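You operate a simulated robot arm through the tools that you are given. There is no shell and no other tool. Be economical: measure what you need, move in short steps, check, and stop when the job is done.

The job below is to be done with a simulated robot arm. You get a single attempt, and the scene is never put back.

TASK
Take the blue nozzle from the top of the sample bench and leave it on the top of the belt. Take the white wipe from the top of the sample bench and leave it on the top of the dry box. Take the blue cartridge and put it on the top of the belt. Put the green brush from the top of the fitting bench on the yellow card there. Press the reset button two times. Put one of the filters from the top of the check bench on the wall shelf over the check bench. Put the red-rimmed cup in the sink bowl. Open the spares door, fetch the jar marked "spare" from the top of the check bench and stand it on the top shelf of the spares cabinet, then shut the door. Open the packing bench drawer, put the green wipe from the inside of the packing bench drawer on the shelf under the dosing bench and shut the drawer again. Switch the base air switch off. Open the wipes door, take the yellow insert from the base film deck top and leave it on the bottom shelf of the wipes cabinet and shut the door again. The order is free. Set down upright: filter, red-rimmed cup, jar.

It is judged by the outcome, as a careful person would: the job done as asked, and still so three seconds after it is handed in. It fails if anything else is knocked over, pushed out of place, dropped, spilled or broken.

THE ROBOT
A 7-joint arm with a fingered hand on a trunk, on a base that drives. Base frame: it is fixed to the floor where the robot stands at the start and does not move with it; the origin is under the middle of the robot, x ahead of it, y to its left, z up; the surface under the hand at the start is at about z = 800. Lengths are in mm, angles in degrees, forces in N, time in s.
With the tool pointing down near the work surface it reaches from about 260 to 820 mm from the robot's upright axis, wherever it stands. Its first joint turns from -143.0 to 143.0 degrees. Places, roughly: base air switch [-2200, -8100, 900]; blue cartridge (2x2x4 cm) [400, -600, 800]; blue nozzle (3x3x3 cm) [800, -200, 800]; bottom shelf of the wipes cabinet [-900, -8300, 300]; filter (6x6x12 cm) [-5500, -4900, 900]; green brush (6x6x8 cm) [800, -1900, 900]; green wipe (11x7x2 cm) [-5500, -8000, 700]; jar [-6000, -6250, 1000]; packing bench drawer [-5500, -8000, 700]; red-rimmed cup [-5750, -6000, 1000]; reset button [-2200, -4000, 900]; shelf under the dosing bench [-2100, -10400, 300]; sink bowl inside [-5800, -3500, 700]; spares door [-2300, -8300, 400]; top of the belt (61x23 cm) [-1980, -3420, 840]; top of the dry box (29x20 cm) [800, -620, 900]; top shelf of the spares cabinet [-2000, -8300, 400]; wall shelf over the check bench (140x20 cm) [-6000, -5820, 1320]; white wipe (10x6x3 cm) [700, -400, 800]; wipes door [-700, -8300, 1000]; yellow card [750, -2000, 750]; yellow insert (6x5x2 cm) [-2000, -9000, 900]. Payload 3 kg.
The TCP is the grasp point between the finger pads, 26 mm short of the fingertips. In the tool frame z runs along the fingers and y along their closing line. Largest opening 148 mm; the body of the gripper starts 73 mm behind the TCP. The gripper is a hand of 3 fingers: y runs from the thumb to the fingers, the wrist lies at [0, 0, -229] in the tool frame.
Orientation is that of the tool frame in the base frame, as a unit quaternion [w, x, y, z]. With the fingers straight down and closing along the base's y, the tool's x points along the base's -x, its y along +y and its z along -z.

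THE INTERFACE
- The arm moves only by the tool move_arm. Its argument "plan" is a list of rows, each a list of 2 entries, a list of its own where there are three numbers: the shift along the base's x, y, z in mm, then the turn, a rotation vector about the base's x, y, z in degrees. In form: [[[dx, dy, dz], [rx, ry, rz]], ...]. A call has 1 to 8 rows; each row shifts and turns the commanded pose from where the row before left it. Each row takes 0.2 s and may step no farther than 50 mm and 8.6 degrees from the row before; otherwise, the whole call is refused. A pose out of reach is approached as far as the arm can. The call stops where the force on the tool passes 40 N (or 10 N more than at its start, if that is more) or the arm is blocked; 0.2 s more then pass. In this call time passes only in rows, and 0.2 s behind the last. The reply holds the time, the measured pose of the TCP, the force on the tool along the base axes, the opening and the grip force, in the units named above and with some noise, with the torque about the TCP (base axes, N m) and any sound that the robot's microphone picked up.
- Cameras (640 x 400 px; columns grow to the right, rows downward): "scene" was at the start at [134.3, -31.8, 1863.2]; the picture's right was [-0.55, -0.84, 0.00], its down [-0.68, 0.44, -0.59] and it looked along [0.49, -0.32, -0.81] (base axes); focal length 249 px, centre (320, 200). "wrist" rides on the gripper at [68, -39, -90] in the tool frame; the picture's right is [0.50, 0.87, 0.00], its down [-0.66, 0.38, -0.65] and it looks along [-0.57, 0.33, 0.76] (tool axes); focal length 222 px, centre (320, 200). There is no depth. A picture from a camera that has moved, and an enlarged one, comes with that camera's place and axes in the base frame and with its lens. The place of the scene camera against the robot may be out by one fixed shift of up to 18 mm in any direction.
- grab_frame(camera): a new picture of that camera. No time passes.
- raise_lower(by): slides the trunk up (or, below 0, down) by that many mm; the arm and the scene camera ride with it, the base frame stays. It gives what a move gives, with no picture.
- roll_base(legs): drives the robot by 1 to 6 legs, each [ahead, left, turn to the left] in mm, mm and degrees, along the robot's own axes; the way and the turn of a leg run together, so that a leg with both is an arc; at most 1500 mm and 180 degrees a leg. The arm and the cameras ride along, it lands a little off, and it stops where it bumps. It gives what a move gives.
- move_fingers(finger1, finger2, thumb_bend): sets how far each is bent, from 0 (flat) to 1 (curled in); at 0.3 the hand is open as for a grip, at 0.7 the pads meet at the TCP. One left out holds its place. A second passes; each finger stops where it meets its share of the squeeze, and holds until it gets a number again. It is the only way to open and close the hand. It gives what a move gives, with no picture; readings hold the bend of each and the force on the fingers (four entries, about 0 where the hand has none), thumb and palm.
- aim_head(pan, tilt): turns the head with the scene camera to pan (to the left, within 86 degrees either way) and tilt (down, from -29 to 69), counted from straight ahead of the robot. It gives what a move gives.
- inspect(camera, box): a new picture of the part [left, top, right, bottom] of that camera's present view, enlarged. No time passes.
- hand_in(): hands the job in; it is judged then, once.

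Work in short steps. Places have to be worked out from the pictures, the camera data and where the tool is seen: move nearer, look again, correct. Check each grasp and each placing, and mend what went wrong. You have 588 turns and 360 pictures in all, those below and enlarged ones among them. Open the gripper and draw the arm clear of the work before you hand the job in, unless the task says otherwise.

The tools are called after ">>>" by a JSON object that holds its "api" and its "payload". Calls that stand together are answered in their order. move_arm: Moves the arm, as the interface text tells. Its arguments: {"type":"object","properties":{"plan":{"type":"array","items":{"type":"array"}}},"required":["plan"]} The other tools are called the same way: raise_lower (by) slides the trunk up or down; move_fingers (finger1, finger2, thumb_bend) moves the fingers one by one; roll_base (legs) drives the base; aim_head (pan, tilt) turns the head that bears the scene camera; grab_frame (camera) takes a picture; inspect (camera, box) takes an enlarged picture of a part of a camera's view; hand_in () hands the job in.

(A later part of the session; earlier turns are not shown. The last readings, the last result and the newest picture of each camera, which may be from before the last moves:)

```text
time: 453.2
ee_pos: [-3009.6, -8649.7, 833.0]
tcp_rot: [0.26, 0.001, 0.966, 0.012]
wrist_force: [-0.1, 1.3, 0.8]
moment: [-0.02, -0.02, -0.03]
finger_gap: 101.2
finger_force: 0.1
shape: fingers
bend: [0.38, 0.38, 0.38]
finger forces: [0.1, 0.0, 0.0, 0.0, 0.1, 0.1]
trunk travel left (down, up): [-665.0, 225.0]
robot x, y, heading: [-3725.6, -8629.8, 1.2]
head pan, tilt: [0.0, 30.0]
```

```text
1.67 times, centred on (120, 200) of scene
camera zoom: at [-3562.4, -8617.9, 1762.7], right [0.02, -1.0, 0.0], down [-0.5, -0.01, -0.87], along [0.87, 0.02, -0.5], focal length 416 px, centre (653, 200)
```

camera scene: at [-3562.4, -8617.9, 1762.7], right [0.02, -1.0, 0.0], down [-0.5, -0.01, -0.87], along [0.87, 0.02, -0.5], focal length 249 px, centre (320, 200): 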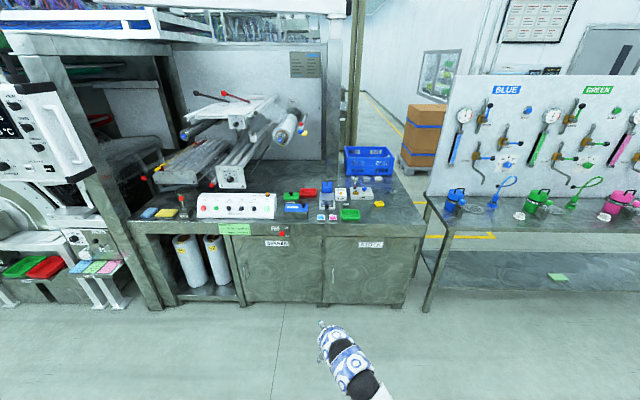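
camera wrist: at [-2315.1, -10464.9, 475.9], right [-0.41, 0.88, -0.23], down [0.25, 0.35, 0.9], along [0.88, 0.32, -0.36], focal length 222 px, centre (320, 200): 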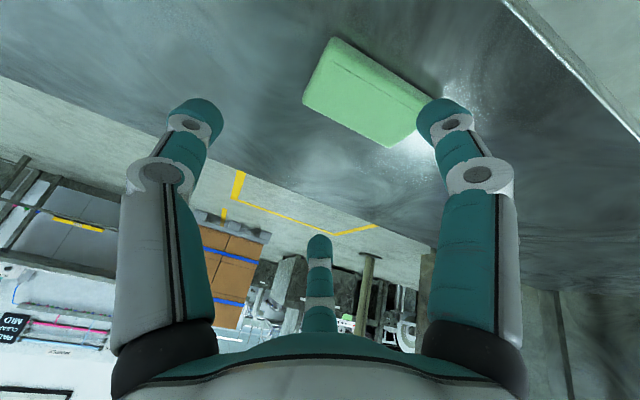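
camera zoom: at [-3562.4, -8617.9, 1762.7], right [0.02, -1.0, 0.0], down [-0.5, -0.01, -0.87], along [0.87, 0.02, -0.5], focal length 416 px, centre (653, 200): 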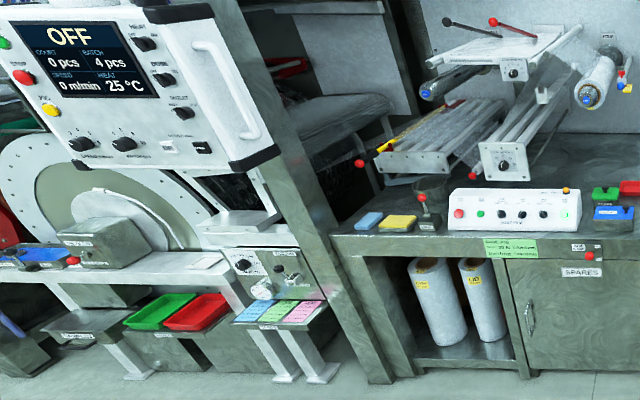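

Zoom in on the control panel and the small red switch.

>>> {"api": "inspect", "payload": {"camera": "scene", "box": [190, 200, 290, 255]}}

>>> {"api": "inspect", "payload": {"camera": "scene", "box": [270, 165, 400, 245]}}

```text
6.40 times, centred on (240, 228) of scene
camera zoom: at [-3562.4, -8617.9, 1762.7], right [0.02, -1.0, 0.0], down [-0.5, -0.01, -0.87], along [0.87, 0.02, -0.5], focal length 1596 px, centre (832, 24)
```

zoom: 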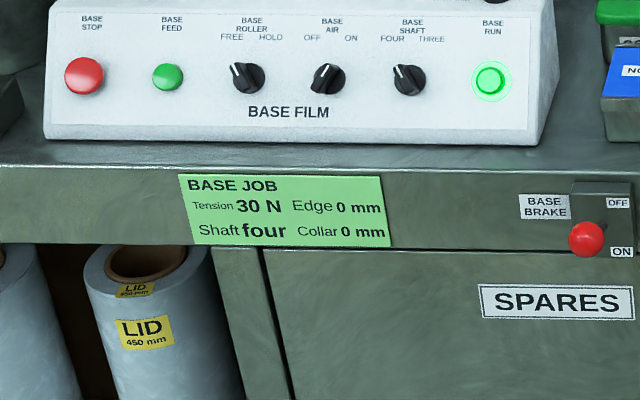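

```text
4.92 times, centred on (335, 205) of scene
camera zoom: at [-3562.4, -8617.9, 1762.7], right [0.02, -1.0, 0.0], down [-0.5, -0.01, -0.87], along [0.87, 0.02, -0.5], focal length 1228 px, centre (246, 175)
```

zoom: 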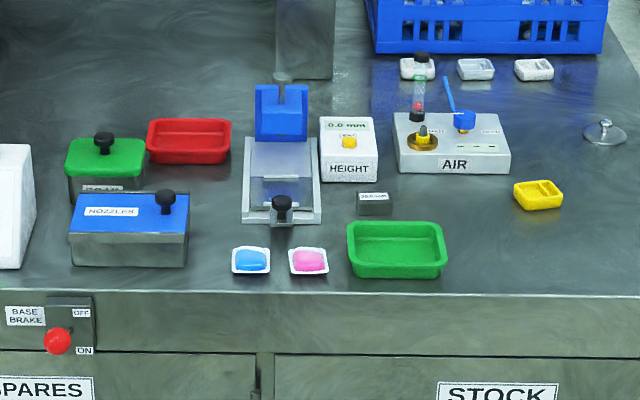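

BASE AIR is a rotary knob (OFF left / ON right) on the panel near (-2200,-8100,900). Raise the trunk and move closer to it.

>>> {"api": "raise_lower", "payload": {"by": 200}}

>>> {"api": "roll_base", "payload": {"legs": [[0, 0, -1.2], [0, 510, 0], [560, 0, 0]]}}

>>> {"api": "aim_head", "payload": {"pan": 0, "tilt": 40}}

>>> {"api": "grab_frame", "payload": {"camera": "scene"}}

>>> {"api": "grab_frame", "payload": {"camera": "wrist"}}

```text
time: 455.4
ee_pos: [-3009.7, -8650.3, 1032.4]
tcp_rot: [0.26, 0.001, 0.966, 0.01]
wrist_force: [0.6, 0.1, -0.8]
moment: [0.01, -0.02, -0.03]
finger_gap: 101.2
finger_force: 0.0
shape: fingers
bend: [0.38, 0.38, 0.38]
finger forces: [0.0, 0.1, 0.0, 0.1, 0.1, 0.0]
trunk travel left (down, up): [-865.0, 25.0]
robot x, y, heading: [-3723.4, -8630.5, 1.3]
head pan, tilt: [0.0, 30.0]
```

```text
time: 461.4
ee_pos: [-2455.2, -8164.9, 1031.4]
tcp_rot: [0.259, 0.013, 0.966, 0.007]
wrist_force: [-0.7, -0.7, -0.2]
moment: [-0.02, -0.06, 0.03]
finger_gap: 101.5
finger_force: 0.1
shape: fingers
bend: [0.38, 0.38, 0.38]
finger forces: [0.0, 0.0, 0.0, 0.1, 0.1, 0.1]
trunk travel left (down, up): [-865.0, 25.0]
robot x, y, heading: [-3174.1, -8127.6, -0.0]
head pan, tilt: [0.0, 30.0]
```

```text
time: 462.2
ee_pos: [-2456.1, -8164.1, 1032.4]
tcp_rot: [0.259, 0.013, 0.966, 0.008]
wrist_force: [-0.1, 0.4, -0.6]
moment: [0.03, 0.0, 0.02]
finger_gap: 101.2
finger_force: 0.1
shape: fingers
bend: [0.38, 0.38, 0.38]
finger forces: [0.0, 0.0, 0.0, 0.0, 0.0, 0.0]
trunk travel left (down, up): [-865.0, 25.0]
robot x, y, heading: [-3174.9, -8127.9, 0.1]
head pan, tilt: [0.0, 40.0]
```

```text
187 pictures are left
camera scene: at [-3013.4, -8120.2, 1947.5], right [0.0, -1.0, 0.0], down [-0.64, 0.0, -0.77], along [0.77, 0.0, -0.64], focal length 249 px, centre (320, 200)
```

scene: 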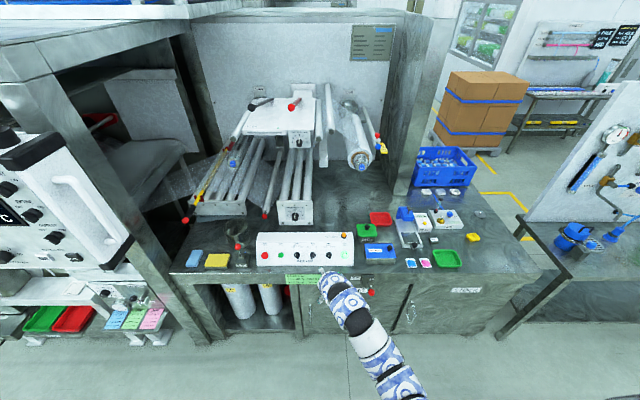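

```text
186 pictures are left
camera wrist: at [-2560.0, -8202.5, 1075.9], right [-0.41, 0.88, -0.23], down [0.25, 0.35, 0.9], along [0.88, 0.32, -0.36], focal length 222 px, centre (320, 200)
```

wrist: 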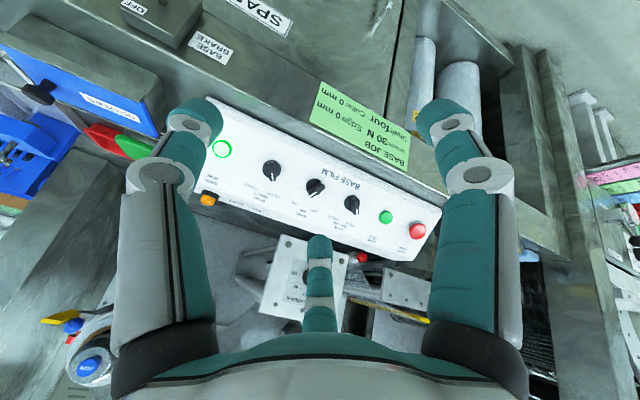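

Zoom both views on the knob.

>>> {"api": "inspect", "payload": {"camera": "scene", "box": [250, 225, 360, 285]}}

>>> {"api": "inspect", "payload": {"camera": "wrist", "box": [230, 130, 430, 255]}}

```text
5.82 times, centred on (305, 255) of scene
camera zoom: at [-3013.4, -8120.2, 1947.5], right [0.0, -1.0, 0.0], down [-0.64, 0.0, -0.77], along [0.77, 0.0, -0.64], focal length 1451 px, centre (407, -120)
```

zoom: 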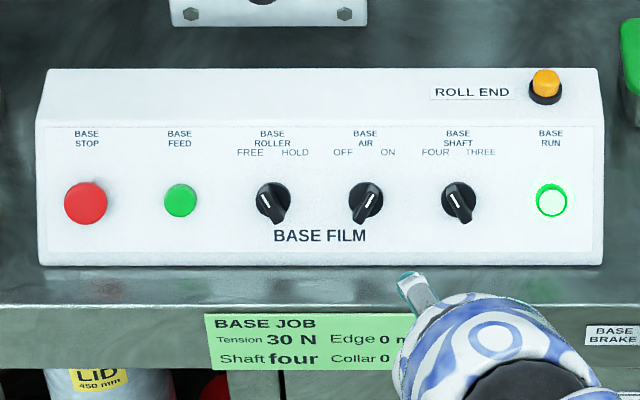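

```text
3.20 times, centred on (330, 192) of wrist
camera zoom: at [-2560.0, -8202.5, 1075.9], right [-0.41, 0.88, -0.23], down [0.25, 0.35, 0.9], along [0.88, 0.32, -0.36], focal length 711 px, centre (288, 224)
```

zoom: 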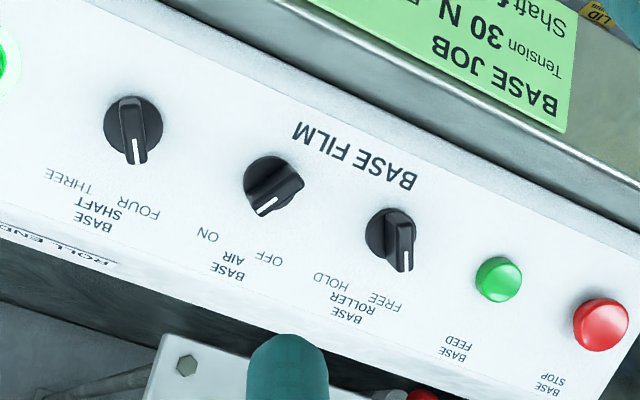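

AIR knob pointer is at ON (upper right); needs CCW turn to OFF. Knob ≈(-2187,-8082,890) on a panel sloped ≈40°. Drive 150 ahead, tilt 10° more and go to a standoff.

>>> {"api": "roll_base", "payload": {"legs": [[150, 0, 0]]}}

>>> {"api": "move_arm", "payload": {"plan": [[[15, 30, -10], [0, -5, 0]], [[15, 30, -20], [0, -5, 0]], [[15, 22, -30], [0, 0, 0]], [[15, 0, -15], [0, 0, 0]]]}}

>>> {"api": "grab_frame", "payload": {"camera": "wrist"}}

```text
time: 463.5
ee_pos: [-2302.3, -8162.4, 1030.9]
tcp_rot: [0.26, 0.011, 0.966, 0.008]
wrist_force: [-0.2, 0.3, -0.8]
moment: [0.03, -0.01, -0.02]
finger_gap: 101.4
finger_force: 0.0
shape: fingers
bend: [0.38, 0.38, 0.38]
finger forces: [0.0, 0.0, 0.0, 0.1, 0.0, 0.1]
trunk travel left (down, up): [-865.0, 25.0]
robot x, y, heading: [-3018.7, -8126.5, 0.1]
head pan, tilt: [0.0, 40.0]
```

```text
time: 464.5
ee_pos: [-2244.8, -8081.3, 957.0]
tcp_rot: [0.343, 0.009, 0.939, 0.009]
wrist_force: [-0.4, 0.7, 0.2]
moment: [-0.02, 0.02, 0.01]
finger_gap: 101.5
finger_force: 0.1
shape: fingers
bend: [0.38, 0.38, 0.38]
finger forces: [0.1, 0.0, 0.1, 0.1, 0.0, 0.1]
trunk travel left (down, up): [-865.0, 25.0]
robot x, y, heading: [-3018.6, -8127.6, -0.3]
head pan, tilt: [0.0, 40.0]
```

```text
183 pictures are left
camera wrist: at [-2356.0, -8120.0, 981.6], right [-0.37, 0.88, -0.3], down [0.08, 0.36, 0.93], along [0.92, 0.32, -0.21], focal length 222 px, centre (320, 200)
```

wrist: 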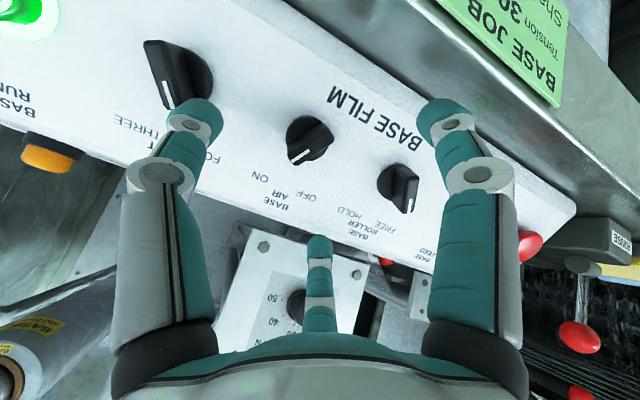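

Knob refined to about (-2211,-8091,910). Narrow fingers, correct laterally and advance partway along the tool axis.

>>> {"api": "move_fingers", "payload": {"finger1": 0.48, "finger2": 0.48, "thumb_bend": 0.48}}

>>> {"api": "move_arm", "payload": {"plan": [[[-3, -10, -3], [0, 0, 0]], [[16, 0, -19], [0, 0, 0]]]}}

>>> {"api": "grab_frame", "payload": {"camera": "wrist"}}

>>> {"api": "inspect", "payload": {"camera": "scene", "box": [240, 240, 400, 340]}}

```text
time: 465.5
ee_pos: [-2246.4, -8080.7, 957.0]
tcp_rot: [0.343, 0.011, 0.939, 0.008]
wrist_force: [-0.1, -0.3, -0.3]
moment: [-0.02, 0.04, 0.01]
finger_gap: 69.1
finger_force: 0.0
shape: fingers
bend: [0.48, 0.48, 0.48]
finger forces: [0.1, 0.0, 0.0, 0.0, 0.1, 0.1]
trunk travel left (down, up): [-865.0, 25.0]
robot x, y, heading: [-3016.4, -8130.0, 0.4]
head pan, tilt: [0.0, 40.0]
```

```text
time: 466.1
ee_pos: [-2235.1, -8088.3, 941.1]
tcp_rot: [0.346, 0.01, 0.938, 0.01]
wrist_force: [-25.5, 1.8, 30.0]
moment: [0.53, -1.58, 0.49]
finger_gap: 69.1
finger_force: 19.7
shape: fingers
bend: [0.48, 0.46, 0.48]
finger forces: [0.0, 38.7, 0.1, 0.0, 0.0, 0.1]
trunk travel left (down, up): [-865.0, 25.0]
robot x, y, heading: [-3018.6, -8125.0, 0.3]
head pan, tilt: [0.0, 40.0]
```

```text
182 pictures are left
camera wrist: at [-2345.5, -8126.8, 965.0], right [-0.37, 0.88, -0.3], down [0.08, 0.35, 0.93], along [0.93, 0.32, -0.2], focal length 222 px, centre (320, 200)
```

wrist: 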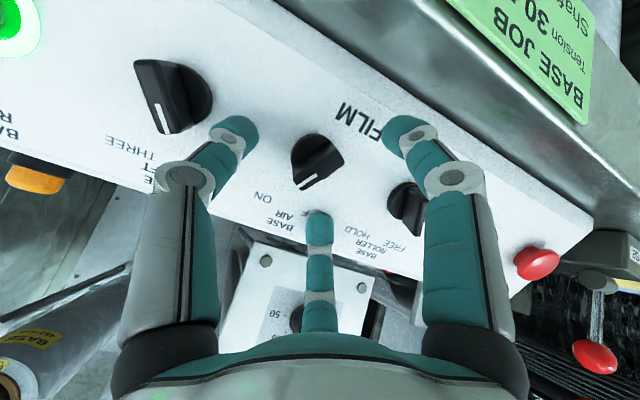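

```text
4.00 times, centred on (320, 290) of scene
camera zoom: at [-2869.5, -8118.6, 1948.7], right [0.0, -1.0, 0.0], down [-0.64, 0.0, -0.77], along [0.77, 0.0, -0.64], focal length 998 px, centre (320, -160)
```

zoom: 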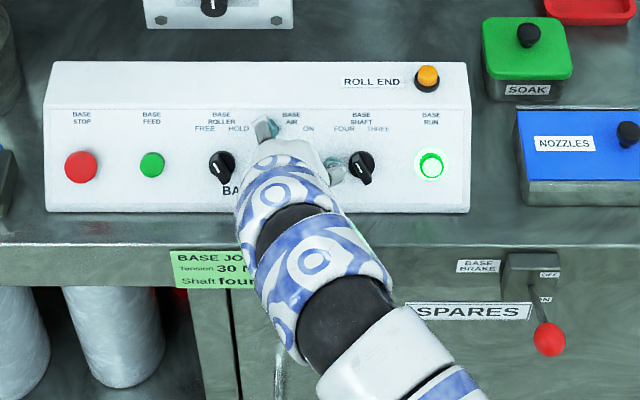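

The upper finger touched the panel: the panel is steeper (~67°). Back off, tilt 25° further, and re-approach.

>>> {"api": "move_arm", "payload": {"plan": [[[-20, 0, 10], [0, 0, 0]], [[-10, -1, -5], [0, -8.4, 0]], [[0, -1, -5], [0, -8.4, 0]], [[0, -1, -6], [0, -8.4, 0]]]}}

>>> {"api": "grab_frame", "payload": {"camera": "wrist"}}

```text
time: 467.1
ee_pos: [-2261.1, -8096.0, 927.9]
tcp_rot: [0.54, 0.009, 0.842, 0.01]
wrist_force: [-0.2, -0.9, 0.3]
moment: [-0.05, -0.02, 0.01]
finger_gap: 68.9
finger_force: 0.1
shape: fingers
bend: [0.48, 0.48, 0.48]
finger forces: [0.0, 0.0, 0.0, 0.0, 0.0, 0.1]
trunk travel left (down, up): [-865.0, 25.0]
robot x, y, heading: [-3015.7, -8127.0, 0.2]
head pan, tilt: [0.0, 40.0]
```

```text
180 pictures are left
camera wrist: at [-2371.1, -8132.5, 904.2], right [-0.21, 0.88, -0.43], down [-0.32, 0.36, 0.88], along [0.92, 0.32, 0.21], focal length 222 px, centre (320, 200)
```

wrist: 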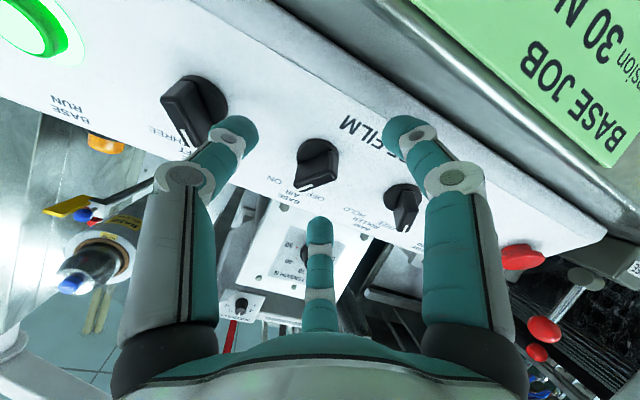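

Knob at (-2221,-8094,916); nearly on axis. Correct laterally and advance 20 along the tool axis.

>>> {"api": "move_arm", "payload": {"plan": [[[2, 2, 5], [0, 0, 0]], [[9, 0, -4], [0, 0, 0]], [[8, 0, -4], [0, 0, 0]]]}}

>>> {"api": "grab_frame", "payload": {"camera": "wrist"}}

```text
time: 467.9
ee_pos: [-2244.1, -8091.8, 928.3]
tcp_rot: [0.54, 0.008, 0.841, 0.011]
wrist_force: [-27.6, -0.3, 14.9]
moment: [0.29, 1.37, 0.58]
finger_gap: 68.4
finger_force: 15.5
shape: fingers
bend: [0.46, 0.48, 0.48]
finger forces: [30.2, 0.0, 0.1, 0.0, 0.0, 0.0]
trunk travel left (down, up): [-865.0, 25.0]
robot x, y, heading: [-3022.0, -8131.2, 0.0]
head pan, tilt: [0.0, 40.0]
```

```text
179 pictures are left
camera wrist: at [-2355.0, -8129.0, 903.8], right [-0.21, 0.88, -0.43], down [-0.32, 0.35, 0.88], along [0.92, 0.32, 0.21], focal length 222 px, centre (320, 200)
```

wrist: 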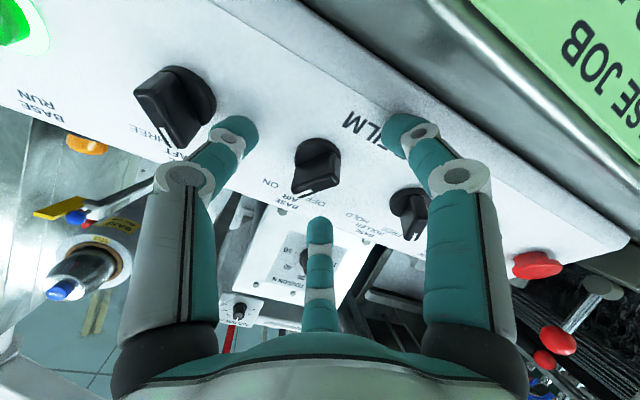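

Now the lower finger touches: slope is ~53°. Back off, tilt back 12°, realign.

>>> {"api": "move_arm", "payload": {"plan": [[[-15, -2, 8], [0, 0, 0]], [[8, -1, -2], [0, 6, 0]], [[7, -1, -4], [0, 6, 0]]]}}

>>> {"api": "grab_frame", "payload": {"camera": "wrist"}}

```text
time: 468.7
ee_pos: [-2240.8, -8095.3, 928.7]
tcp_rot: [0.448, 0.009, 0.894, 0.01]
wrist_force: [0.2, -0.4, 0.5]
moment: [-0.03, -0.03, -0.04]
finger_gap: 68.7
finger_force: 0.0
shape: fingers
bend: [0.48, 0.48, 0.48]
finger forces: [0.0, 0.0, 0.0, 0.0, 0.1, 0.0]
trunk travel left (down, up): [-865.0, 25.0]
robot x, y, heading: [-3020.9, -8130.5, -0.1]
head pan, tilt: [0.0, 40.0]
```

```text
178 pictures are left
camera wrist: at [-2354.6, -8132.4, 928.5], right [-0.29, 0.88, -0.38], down [-0.13, 0.35, 0.93], along [0.95, 0.32, 0.01], focal length 222 px, centre (320, 200)
```

wrist: 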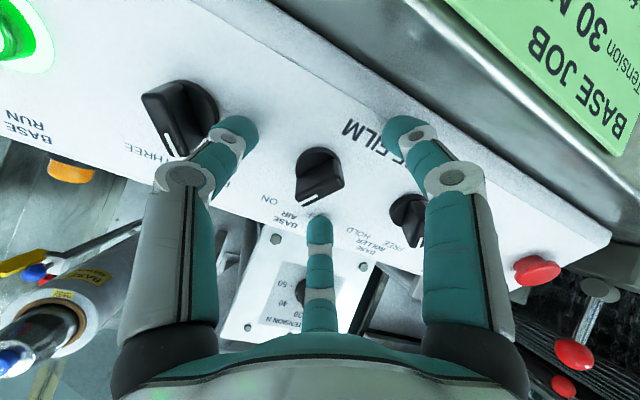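

Aligned on the axis (~24 mm ahead). Advance 10 mm and close.

>>> {"api": "move_arm", "payload": {"plan": [[[5, 0, -4], [0, 0, 0]], [[4, 0, -3], [0, 0, 0]]]}}

>>> {"api": "grab_frame", "payload": {"camera": "wrist"}}

```text
time: 469.3
ee_pos: [-2237.2, -8092.1, 925.9]
tcp_rot: [0.451, 0.008, 0.893, 0.011]
wrist_force: [-30.1, -1.4, 23.5]
moment: [-0.33, -1.07, -0.38]
finger_gap: 70.5
finger_force: 19.4
shape: fingers
bend: [0.48, 0.47, 0.48]
finger forces: [0.1, 21.8, 0.0, 0.0, 17.5, 0.1]
trunk travel left (down, up): [-865.0, 25.0]
robot x, y, heading: [-3021.9, -8128.8, 0.0]
head pan, tilt: [0.0, 40.0]
stopped in row 2: the force on the tool passed its limit at 47 N (the readings are from after the stop); the commanded pose is now the measured one
```

```text
177 pictures are left
camera wrist: at [-2351.1, -8130.6, 924.6], right [-0.29, 0.88, -0.38], down [-0.14, 0.35, 0.93], along [0.95, 0.32, 0.02], focal length 222 px, centre (320, 200)
```

wrist: 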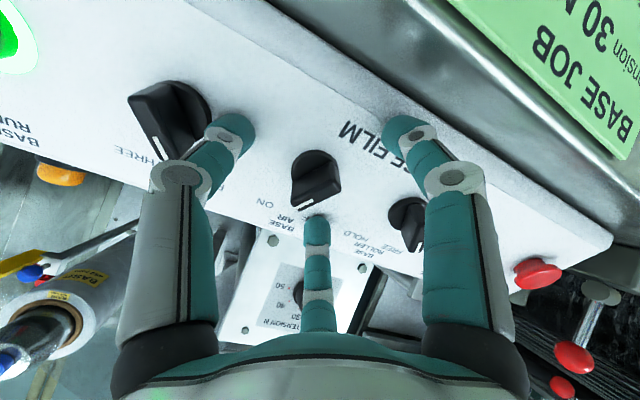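

Contact on two fingers, so nearly perpendicular. Back off 4 mm and close on the knob.

>>> {"api": "move_arm", "payload": {"plan": [[[-4, -1, 3], [0, 0, 0]]]}}

>>> {"api": "move_fingers", "payload": {"finger1": 0.7, "finger2": 0.7, "thumb_bend": 0.7}}

>>> {"api": "grab_frame", "payload": {"camera": "wrist"}}

```text
time: 469.7
ee_pos: [-2239.7, -8094.3, 926.2]
tcp_rot: [0.449, 0.008, 0.893, 0.012]
wrist_force: [-6.3, -0.3, 4.5]
moment: [0.08, -0.38, 0.1]
finger_gap: 68.7
finger_force: 4.6
shape: fingers
bend: [0.48, 0.47, 0.48]
finger forces: [0.0, 8.2, 0.0, 0.0, 0.0, 0.0]
trunk travel left (down, up): [-865.0, 25.0]
robot x, y, heading: [-3016.3, -8126.1, 0.2]
head pan, tilt: [0.0, 40.0]
```

```text
time: 470.7
ee_pos: [-2238.8, -8091.8, 926.6]
tcp_rot: [0.449, 0.008, 0.894, 0.011]
wrist_force: [-0.5, 2.3, 4.9]
moment: [-0.02, -0.19, 0.04]
finger_gap: 10.7
finger_force: 9.1
shape: fingers
bend: [0.65, 0.61, 0.68]
finger forces: [4.5, 7.9, 0.0, 0.0, 5.0, 0.1]
trunk travel left (down, up): [-865.0, 25.0]
robot x, y, heading: [-3021.1, -8128.8, 0.4]
head pan, tilt: [0.0, 40.0]
```

```text
176 pictures are left
camera wrist: at [-2351.8, -8132.1, 924.7], right [-0.29, 0.88, -0.38], down [-0.13, 0.35, 0.93], along [0.95, 0.32, 0.01], focal length 222 px, centre (320, 200)
```

wrist: 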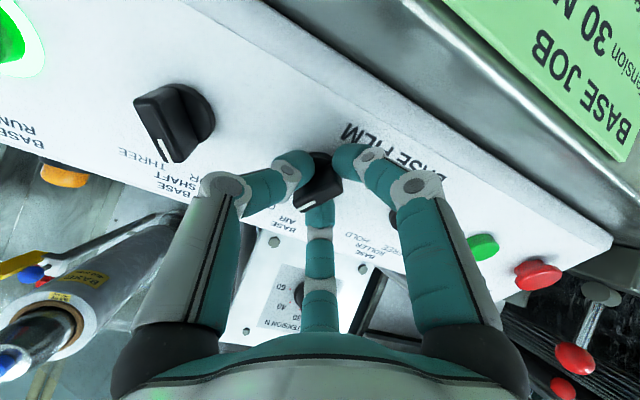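

Knob is gripped. Rotate CCW (seen from the front) about the panel normal in steps.

>>> {"api": "move_arm", "payload": {"plan": [[[0, 0, 0], [-6.6, 0, 5]], [[0, 0, 0], [-6.6, 0, 5]], [[0, 0, 0], [-6.6, 0, 5]], [[0, 0, 0], [-6.6, 0, 5]], [[0, 0, 0], [-6.6, 0, 5]], [[0, 0, 0], [-6.6, 0, 5]], [[0, 0, 0], [-6.6, 0, 5]], [[0, 0, 0], [-6.6, 0, 5]]]}}

>>> {"api": "grab_frame", "payload": {"camera": "wrist"}}

```text
time: 472.5
ee_pos: [-2240.0, -8097.0, 925.4]
tcp_rot: [0.376, -0.483, 0.755, -0.234]
wrist_force: [-11.4, -11.1, 15.5]
moment: [-0.02, -0.43, -0.49]
finger_gap: 11.6
finger_force: 20.8
shape: fingers
bend: [0.66, 0.64, 0.68]
finger forces: [2.8, 7.7, 0.0, 0.0, 31.2, 0.1]
trunk travel left (down, up): [-865.0, 25.0]
robot x, y, heading: [-3018.4, -8129.1, 0.0]
head pan, tilt: [0.0, 40.0]
```

```text
175 pictures are left
camera wrist: at [-2306.8, -8175.8, 986.5], right [-0.61, -0.08, -0.79], down [-0.56, 0.75, 0.35], along [0.56, 0.66, -0.5], focal length 222 px, centre (320, 200)
```

wrist: 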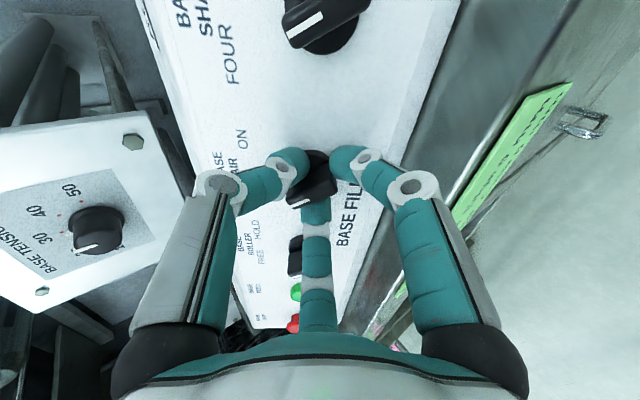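

The knob seems to have turned with the hand. Open and check the pointer.

>>> {"api": "move_fingers", "payload": {"finger1": 0.48, "finger2": 0.48, "thumb_bend": 0.48}}

>>> {"api": "move_arm", "payload": {"plan": [[[-30, 0, 22], [0, 0, 0]], [[-38, 0, 25], [0, 0, 0]]]}}

>>> {"api": "grab_frame", "payload": {"camera": "wrist"}}

```text
time: 473.5
ee_pos: [-2240.0, -8093.9, 926.1]
tcp_rot: [0.376, -0.484, 0.755, -0.233]
wrist_force: [-14.3, 2.5, 7.7]
moment: [-0.16, -0.67, -0.07]
finger_gap: 63.5
finger_force: 8.1
shape: fingers
bend: [0.48, 0.48, 0.5]
finger forces: [0.0, 0.0, 0.0, 0.0, 16.7, 0.0]
trunk travel left (down, up): [-865.0, 25.0]
robot x, y, heading: [-3018.3, -8127.1, 0.1]
head pan, tilt: [0.0, 40.0]
```

```text
time: 474.1
ee_pos: [-2307.2, -8094.2, 971.4]
tcp_rot: [0.376, -0.483, 0.756, -0.233]
wrist_force: [0.5, 0.4, -0.4]
moment: [0.02, -0.01, -0.02]
finger_gap: 68.1
finger_force: 0.1
shape: fingers
bend: [0.48, 0.48, 0.48]
finger forces: [0.0, 0.1, 0.0, 0.1, 0.0, 0.0]
trunk travel left (down, up): [-865.0, 25.0]
robot x, y, heading: [-3020.8, -8128.4, 0.3]
head pan, tilt: [0.0, 40.0]
```

```text
174 pictures are left
camera wrist: at [-2373.5, -8173.9, 1031.5], right [-0.61, -0.08, -0.79], down [-0.56, 0.75, 0.35], along [0.56, 0.66, -0.5], focal length 222 px, centre (320, 200)
```

wrist: 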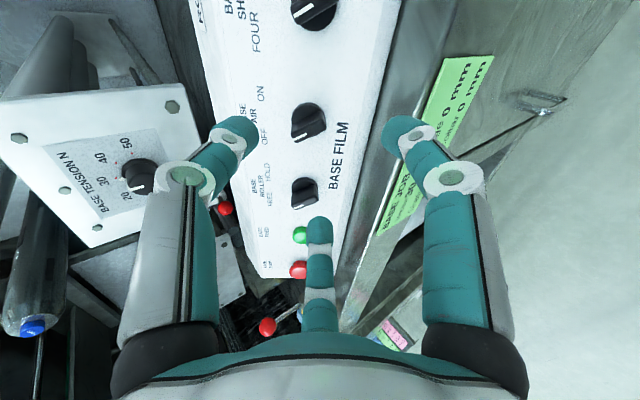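

>>> {"api": "inspect", "payload": {"camera": "wrist", "box": [220, 0, 380, 220]}}

>>> {"api": "inspect", "payload": {"camera": "scene", "box": [240, 240, 400, 340]}}

```text
1.82 times, centred on (300, 110) of wrist
camera zoom: at [-2373.5, -8173.9, 1031.5], right [-0.61, -0.08, -0.79], down [-0.56, 0.75, 0.35], along [0.56, 0.66, -0.5], focal length 404 px, centre (356, 364)
```

zoom: 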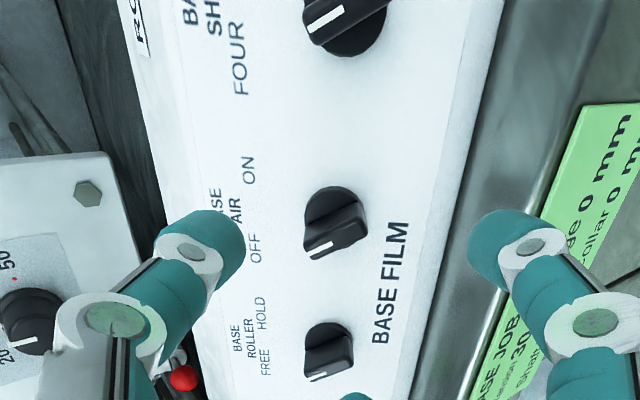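

```text
4.00 times, centred on (320, 290) of scene
camera zoom: at [-2862.0, -8120.0, 1947.4], right [0.0, -1.0, 0.0], down [-0.64, 0.0, -0.77], along [0.77, 0.0, -0.64], focal length 998 px, centre (320, -160)
```

zoom: 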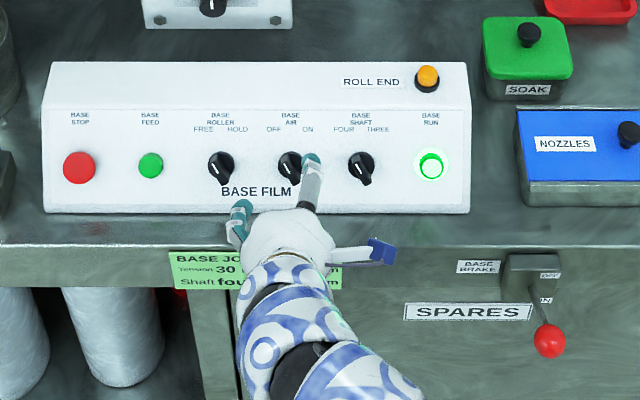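

AIR knob now points to OFF. Back away, undo the roll and level the tool horizontally toward +x for the spares door handle.

>>> {"api": "roll_base", "payload": {"legs": [[-350, 0, 0]]}}

>>> {"api": "move_arm", "payload": {"plan": [[[0, 0, 0], [6.6, 0, -5]], [[0, 0, 0], [6.6, 0, -5]], [[0, 0, 0], [6.6, 0, -5]], [[0, 0, 0], [6.6, 0, -5]], [[0, 0, 0], [6.6, 0, -5]], [[0, 0, 0], [6.6, 0, -5]], [[0, 0, 0], [6.6, 0, -5]], [[0, 0, 0], [6.6, 0, -5]]]}}

>>> {"api": "move_arm", "payload": {"plan": [[[0, 0, 0], [0, -7.5, 0]], [[0, 0, 0], [0, -7.5, 0]], [[0, 0, 0], [0, -7.5, 0]], [[0, 0, 0], [0, -7.5, 0]], [[0, 0, 0], [0, -7, 0]]]}}

```text
time: 476.4
ee_pos: [-2656.5, -8093.6, 971.5]
tcp_rot: [0.376, -0.485, 0.755, -0.231]
wrist_force: [0.0, 0.6, 0.9]
moment: [0.0, 0.03, 0.01]
finger_gap: 68.2
finger_force: 0.1
shape: fingers
bend: [0.48, 0.48, 0.48]
finger forces: [0.0, 0.1, 0.1, 0.0, 0.0, 0.1]
trunk travel left (down, up): [-865.0, 25.0]
robot x, y, heading: [-3367.6, -8126.5, 0.4]
head pan, tilt: [0.0, 40.0]
```

```text
time: 478.2
ee_pos: [-2657.6, -8093.6, 971.1]
tcp_rot: [0.449, 0.008, 0.893, 0.012]
wrist_force: [0.7, 0.0, 0.6]
moment: [0.02, 0.0, 0.0]
finger_gap: 68.4
finger_force: 0.1
shape: fingers
bend: [0.48, 0.48, 0.48]
finger forces: [0.0, 0.0, 0.0, 0.1, 0.0, 0.0]
trunk travel left (down, up): [-865.0, 25.0]
robot x, y, heading: [-3373.8, -8129.9, 0.5]
head pan, tilt: [0.0, 40.0]
```

```text
time: 479.4
ee_pos: [-2656.3, -8094.2, 970.9]
tcp_rot: [0.71, 0.003, 0.704, 0.013]
wrist_force: [0.2, 0.4, -0.2]
moment: [-0.02, 0.02, 0.0]
finger_gap: 68.2
finger_force: 0.1
shape: fingers
bend: [0.48, 0.48, 0.48]
finger forces: [0.0, 0.1, 0.0, 0.1, 0.0, 0.0]
trunk travel left (down, up): [-865.0, 25.0]
robot x, y, heading: [-3366.7, -8131.5, 0.1]
head pan, tilt: [0.0, 40.0]
```

Tool horizontal. Lower the trunk ~490 to handle height.

>>> {"api": "raise_lower", "payload": {"by": -400}}

>>> {"api": "raise_lower", "payload": {"by": -90}}

>>> {"api": "aim_head", "payload": {"pan": 0, "tilt": 40}}

>>> {"api": "grab_frame", "payload": {"camera": "scene"}}

>>> {"api": "grab_frame", "payload": {"camera": "wrist"}}

```text
time: 483.2
ee_pos: [-2656.5, -8094.4, 570.5]
tcp_rot: [0.71, 0.004, 0.705, 0.013]
wrist_force: [0.3, 0.3, -1.1]
moment: [-0.03, 0.0, 0.01]
finger_gap: 68.6
finger_force: 0.0
shape: fingers
bend: [0.48, 0.48, 0.48]
finger forces: [0.0, 0.1, 0.0, 0.1, 0.0, 0.0]
trunk travel left (down, up): [-465.0, 425.0]
robot x, y, heading: [-3369.3, -8130.2, 0.4]
head pan, tilt: [0.0, 40.0]
```

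```text
time: 484.5
ee_pos: [-2655.7, -8094.3, 481.8]
tcp_rot: [0.709, 0.003, 0.705, 0.014]
wrist_force: [0.2, 0.5, -0.1]
moment: [0.01, -0.01, 0.02]
finger_gap: 68.3
finger_force: 0.1
shape: fingers
bend: [0.48, 0.48, 0.48]
finger forces: [0.0, 0.0, 0.0, 0.0, 0.1, 0.1]
trunk travel left (down, up): [-375.0, 515.0]
robot x, y, heading: [-3369.2, -8127.0, 0.4]
head pan, tilt: [0.0, 40.0]
```

```text
time: 485.1
ee_pos: [-2655.8, -8094.5, 480.9]
tcp_rot: [0.709, 0.005, 0.705, 0.011]
wrist_force: [1.3, 0.0, -1.0]
moment: [0.0, 0.03, 0.02]
finger_gap: 68.3
finger_force: 0.0
shape: fingers
bend: [0.48, 0.48, 0.48]
finger forces: [0.1, 0.0, 0.1, 0.1, 0.1, 0.1]
trunk travel left (down, up): [-375.0, 515.0]
robot x, y, heading: [-3367.6, -8127.4, 0.3]
head pan, tilt: [0.0, 40.0]
```

```text
171 pictures are left
camera scene: at [-3211.2, -8120.4, 1457.4], right [0.01, -1.0, 0.0], down [-0.64, 0.0, -0.77], along [0.77, 0.0, -0.64], focal length 249 px, centre (320, 200)
```

scene: 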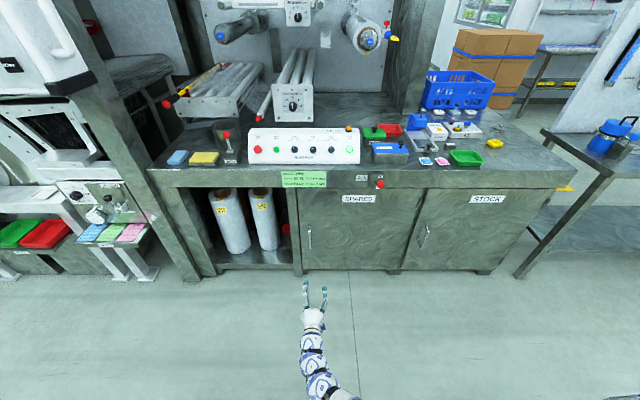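

```text
170 pictures are left
camera wrist: at [-2745.4, -8132.6, 412.6], right [-0.01, 0.88, -0.48], down [-0.66, 0.35, 0.66], along [0.75, 0.32, 0.58], focal length 222 px, centre (320, 200)
```

wrist: 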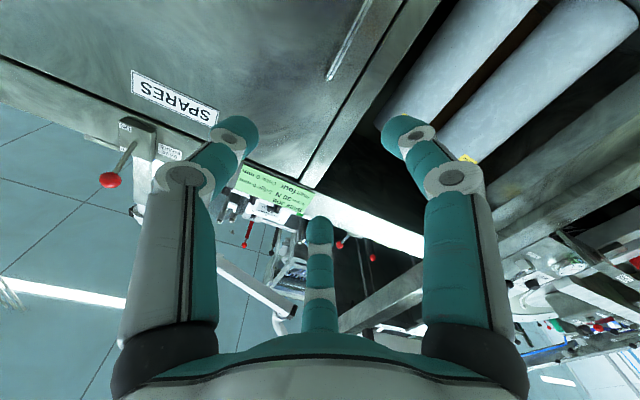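

Handle near y≈-8066, z≈445, x≈-2335. Lower 35, drive ahead 200, align y, and look again.

>>> {"api": "raise_lower", "payload": {"by": -35}}

>>> {"api": "roll_base", "payload": {"legs": [[200, 30, 0]]}}

>>> {"api": "grab_frame", "payload": {"camera": "wrist"}}

>>> {"api": "inspect", "payload": {"camera": "scene", "box": [250, 200, 410, 320]}}

```text
time: 485.9
ee_pos: [-2656.9, -8093.8, 447.2]
tcp_rot: [0.71, 0.004, 0.705, 0.013]
wrist_force: [0.5, 0.3, 1.2]
moment: [0.01, 0.02, -0.02]
finger_gap: 68.4
finger_force: 0.1
shape: fingers
bend: [0.48, 0.48, 0.48]
finger forces: [0.1, 0.0, 0.0, 0.1, 0.1, 0.0]
trunk travel left (down, up): [-340.0, 550.0]
robot x, y, heading: [-3368.3, -8131.4, 0.5]
head pan, tilt: [0.0, 40.0]
```

```text
time: 487.5
ee_pos: [-2451.7, -8058.8, 446.8]
tcp_rot: [0.71, 0.001, 0.704, 0.017]
wrist_force: [-0.2, 0.6, 0.1]
moment: [0.0, -0.01, 0.03]
finger_gap: 68.3
finger_force: 0.1
shape: fingers
bend: [0.48, 0.48, 0.48]
finger forces: [0.1, 0.0, 0.1, 0.0, 0.0, 0.1]
trunk travel left (down, up): [-340.0, 550.0]
robot x, y, heading: [-3163.7, -8100.7, 0.6]
head pan, tilt: [0.0, 40.0]
```

```text
169 pictures are left
camera wrist: at [-2541.6, -8097.4, 377.7], right [-0.01, 0.88, -0.48], down [-0.67, 0.35, 0.66], along [0.75, 0.33, 0.58], focal length 222 px, centre (320, 200)
```

wrist: 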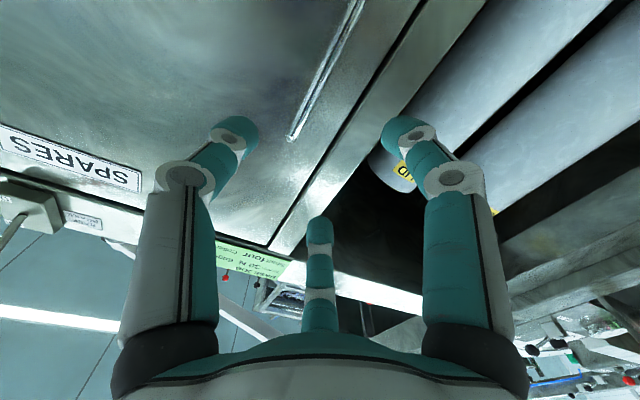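

```text
3.33 times, centred on (330, 260) of scene
camera zoom: at [-3007.7, -8088.1, 1422.5], right [0.01, -1.0, 0.0], down [-0.64, -0.01, -0.77], along [0.77, 0.01, -0.64], focal length 831 px, centre (287, 0)
```

zoom: 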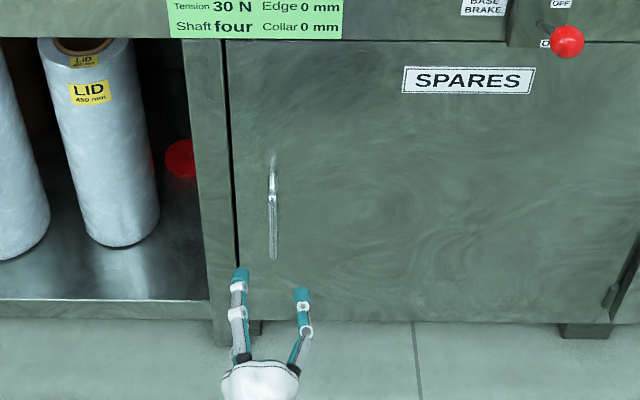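

The handle is straight ahead, slightly to −y. Shift −11 in y and advance 80 with the arm, then look.

>>> {"api": "move_arm", "payload": {"plan": [[[40, -6, 0], [0, 0, 0]], [[40, -5, 0], [0, 0, 0]]]}}

>>> {"api": "grab_frame", "payload": {"camera": "wrist"}}

>>> {"api": "inspect", "payload": {"camera": "scene", "box": [250, 200, 410, 320]}}

```text
time: 488.1
ee_pos: [-2374.0, -8070.8, 445.9]
tcp_rot: [0.709, 0.001, 0.705, 0.014]
wrist_force: [1.0, -0.8, -0.1]
moment: [0.01, 0.01, -0.02]
finger_gap: 68.7
finger_force: 0.1
shape: fingers
bend: [0.48, 0.48, 0.48]
finger forces: [0.1, 0.1, 0.1, 0.0, 0.0, 0.0]
trunk travel left (down, up): [-340.0, 550.0]
robot x, y, heading: [-3163.5, -8100.1, 0.6]
head pan, tilt: [0.0, 40.0]
```

```text
167 pictures are left
camera wrist: at [-2463.2, -8109.9, 376.7], right [-0.01, 0.88, -0.48], down [-0.66, 0.35, 0.66], along [0.75, 0.33, 0.58], focal length 222 px, centre (320, 200)
```

wrist: 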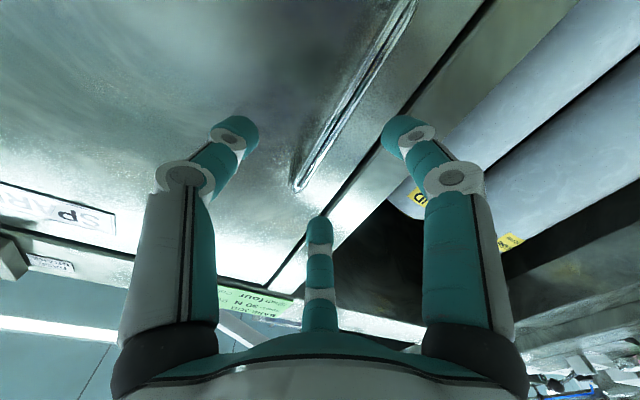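

```text
3.33 times, centred on (330, 260) of scene
camera zoom: at [-3007.4, -8088.2, 1422.4], right [0.01, -1.0, 0.0], down [-0.64, -0.01, -0.77], along [0.77, 0.01, -0.64], focal length 831 px, centre (287, 0)
```

zoom: 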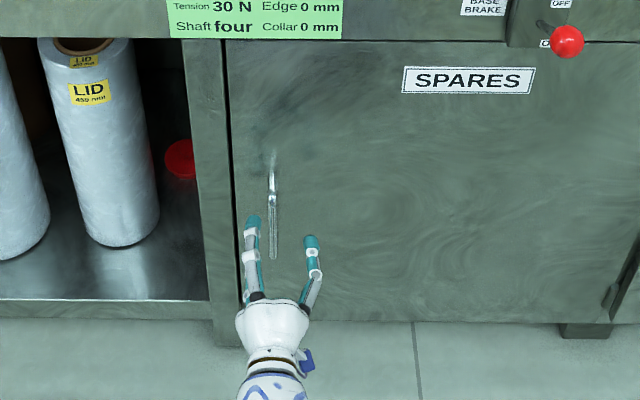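

Handle bar at x≈-2319, y≈-8070, z 353–482. Lower 20, advance 48, then close.

>>> {"api": "move_arm", "payload": {"plan": [[[0, 0, -20], [0, 0, 0]], [[25, 0, 0], [0, 0, 0]], [[15, 0, 0], [0, 0, 0]], [[10, 0, 0], [0, 0, 0]]]}}

>>> {"api": "grab_frame", "payload": {"camera": "wrist"}}

```text
time: 489.1
ee_pos: [-2323.5, -8067.4, 427.3]
tcp_rot: [0.709, 0.002, 0.705, 0.015]
wrist_force: [0.3, -0.9, 0.2]
moment: [-0.01, 0.01, 0.02]
finger_gap: 68.4
finger_force: 0.1
shape: fingers
bend: [0.48, 0.48, 0.48]
finger forces: [0.0, 0.0, 0.0, 0.0, 0.0, 0.0]
trunk travel left (down, up): [-340.0, 550.0]
robot x, y, heading: [-3166.5, -8099.0, 0.7]
head pan, tilt: [0.0, 40.0]
```

```text
165 pictures are left
camera wrist: at [-2411.6, -8107.1, 358.6], right [-0.01, 0.88, -0.48], down [-0.67, 0.35, 0.66], along [0.75, 0.33, 0.58], focal length 222 px, centre (320, 200)
```

wrist: 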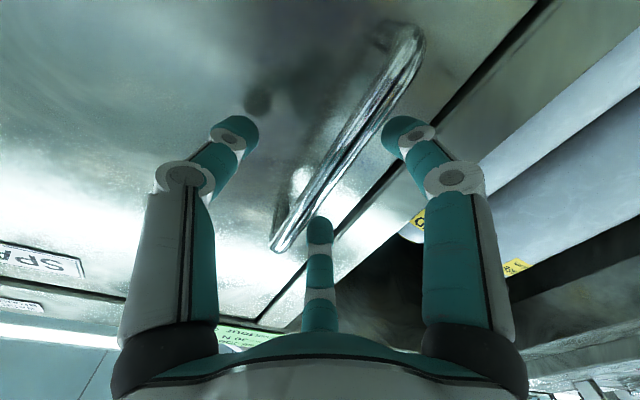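

Bar is at the grasp centre. Advance 8 and close to hook it.

>>> {"api": "move_arm", "payload": {"plan": [[[8, 0, 0], [0, 0, 0]]]}}

>>> {"api": "move_fingers", "payload": {"finger1": 0.8, "finger2": 0.8, "thumb_bend": 0.8}}

>>> {"api": "grab_frame", "payload": {"camera": "wrist"}}

```text
time: 489.5
ee_pos: [-2314.9, -8068.2, 426.7]
tcp_rot: [0.709, 0.002, 0.705, 0.015]
wrist_force: [0.2, 0.8, 0.4]
moment: [-0.01, 0.0, 0.0]
finger_gap: 68.4
finger_force: 0.0
shape: fingers
bend: [0.48, 0.48, 0.48]
finger forces: [0.0, 0.0, 0.1, 0.1, 0.0, 0.0]
trunk travel left (down, up): [-340.0, 550.0]
robot x, y, heading: [-3160.3, -8099.4, 0.7]
head pan, tilt: [0.0, 40.0]
```

```text
time: 490.5
ee_pos: [-2315.3, -8068.2, 426.7]
tcp_rot: [0.709, 0.002, 0.705, 0.014]
wrist_force: [2.9, -0.8, 1.0]
moment: [-0.01, 0.01, 0.0]
finger_gap: 0.1
finger_force: 0.4
shape: fingers
bend: [0.75, 0.75, 0.74]
finger forces: [0.1, 0.7, 0.0, 0.1, 0.0, 0.0]
trunk travel left (down, up): [-340.0, 550.0]
robot x, y, heading: [-3165.0, -8095.1, 0.7]
head pan, tilt: [0.0, 40.0]
```

```text
164 pictures are left
camera wrist: at [-2404.1, -8108.1, 358.4], right [-0.01, 0.88, -0.48], down [-0.67, 0.35, 0.66], along [0.75, 0.33, 0.58], focal length 222 px, centre (320, 200)
```

wrist: 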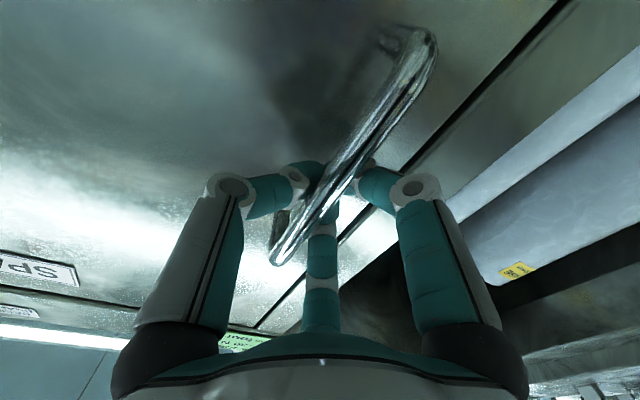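

Bar is hooked. Pull the door open along its arc with the base.

>>> {"api": "roll_base", "payload": {"legs": [[-100, -8, 0], [-100, -30, 0]]}}

>>> {"api": "grab_frame", "payload": {"camera": "scene"}}

```text
time: 492.4
ee_pos: [-2516.8, -8110.2, 426.2]
tcp_rot: [0.71, 0.002, 0.705, 0.015]
wrist_force: [15.3, -30.4, 0.2]
moment: [-0.01, -0.02, 0.21]
finger_gap: 6.5
finger_force: 17.7
shape: fingers
bend: [0.77, 0.76, 0.61]
finger forces: [0.0, 0.0, 0.0, 0.0, 35.1, 0.1]
trunk travel left (down, up): [-340.0, 550.0]
robot x, y, heading: [-3367.6, -8139.6, 0.4]
head pan, tilt: [0.0, 40.0]
```

```text
163 pictures are left
camera scene: at [-3209.4, -8129.1, 1422.4], right [0.01, -1.0, 0.0], down [-0.64, -0.01, -0.77], along [0.77, 0.01, -0.64], focal length 249 px, centre (320, 200)
```

scene: 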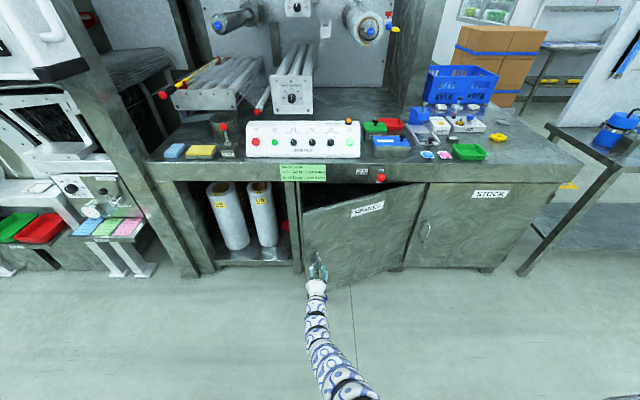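

Door is opening (~22°). Continue along the arc.

>>> {"api": "roll_base", "payload": {"legs": [[-90, -50, 0]]}}

>>> {"api": "grab_frame", "payload": {"camera": "scene"}}

>>> {"api": "grab_frame", "payload": {"camera": "wrist"}}

```text
time: 493.6
ee_pos: [-2606.4, -8166.0, 427.5]
tcp_rot: [0.71, 0.005, 0.704, 0.011]
wrist_force: [26.8, -32.2, -1.2]
moment: [0.02, -0.03, 0.49]
finger_gap: 9.8
finger_force: 20.2
shape: fingers
bend: [0.77, 0.76, 0.6]
finger forces: [0.1, 0.1, 0.0, 0.1, 40.3, 0.1]
trunk travel left (down, up): [-340.0, 550.0]
robot x, y, heading: [-3457.9, -8187.8, 0.4]
head pan, tilt: [0.0, 40.0]
```

```text
162 pictures are left
camera scene: at [-3298.3, -8180.8, 1422.3], right [0.01, -1.0, 0.0], down [-0.64, 0.0, -0.77], along [0.77, 0.01, -0.64], focal length 249 px, centre (320, 200)
```

scene: 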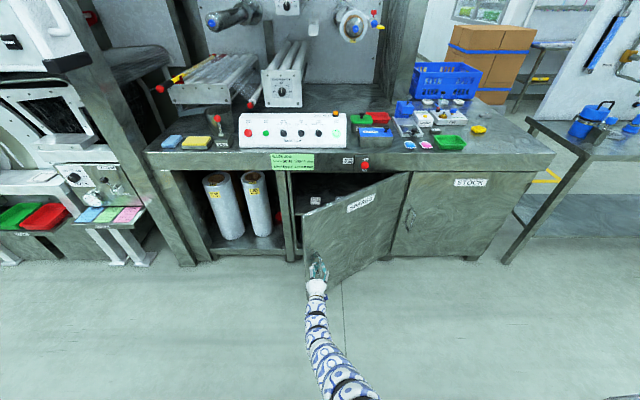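

```text
161 pictures are left
camera wrist: at [-2694.9, -8204.1, 358.5], right [-0.01, 0.88, -0.48], down [-0.66, 0.35, 0.66], along [0.75, 0.32, 0.58], focal length 222 px, centre (320, 200)
```

wrist: 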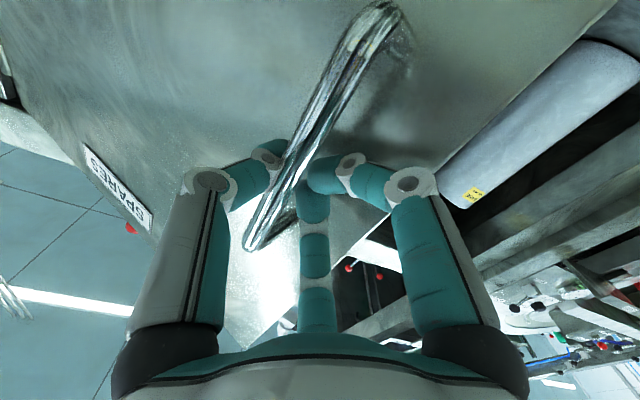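

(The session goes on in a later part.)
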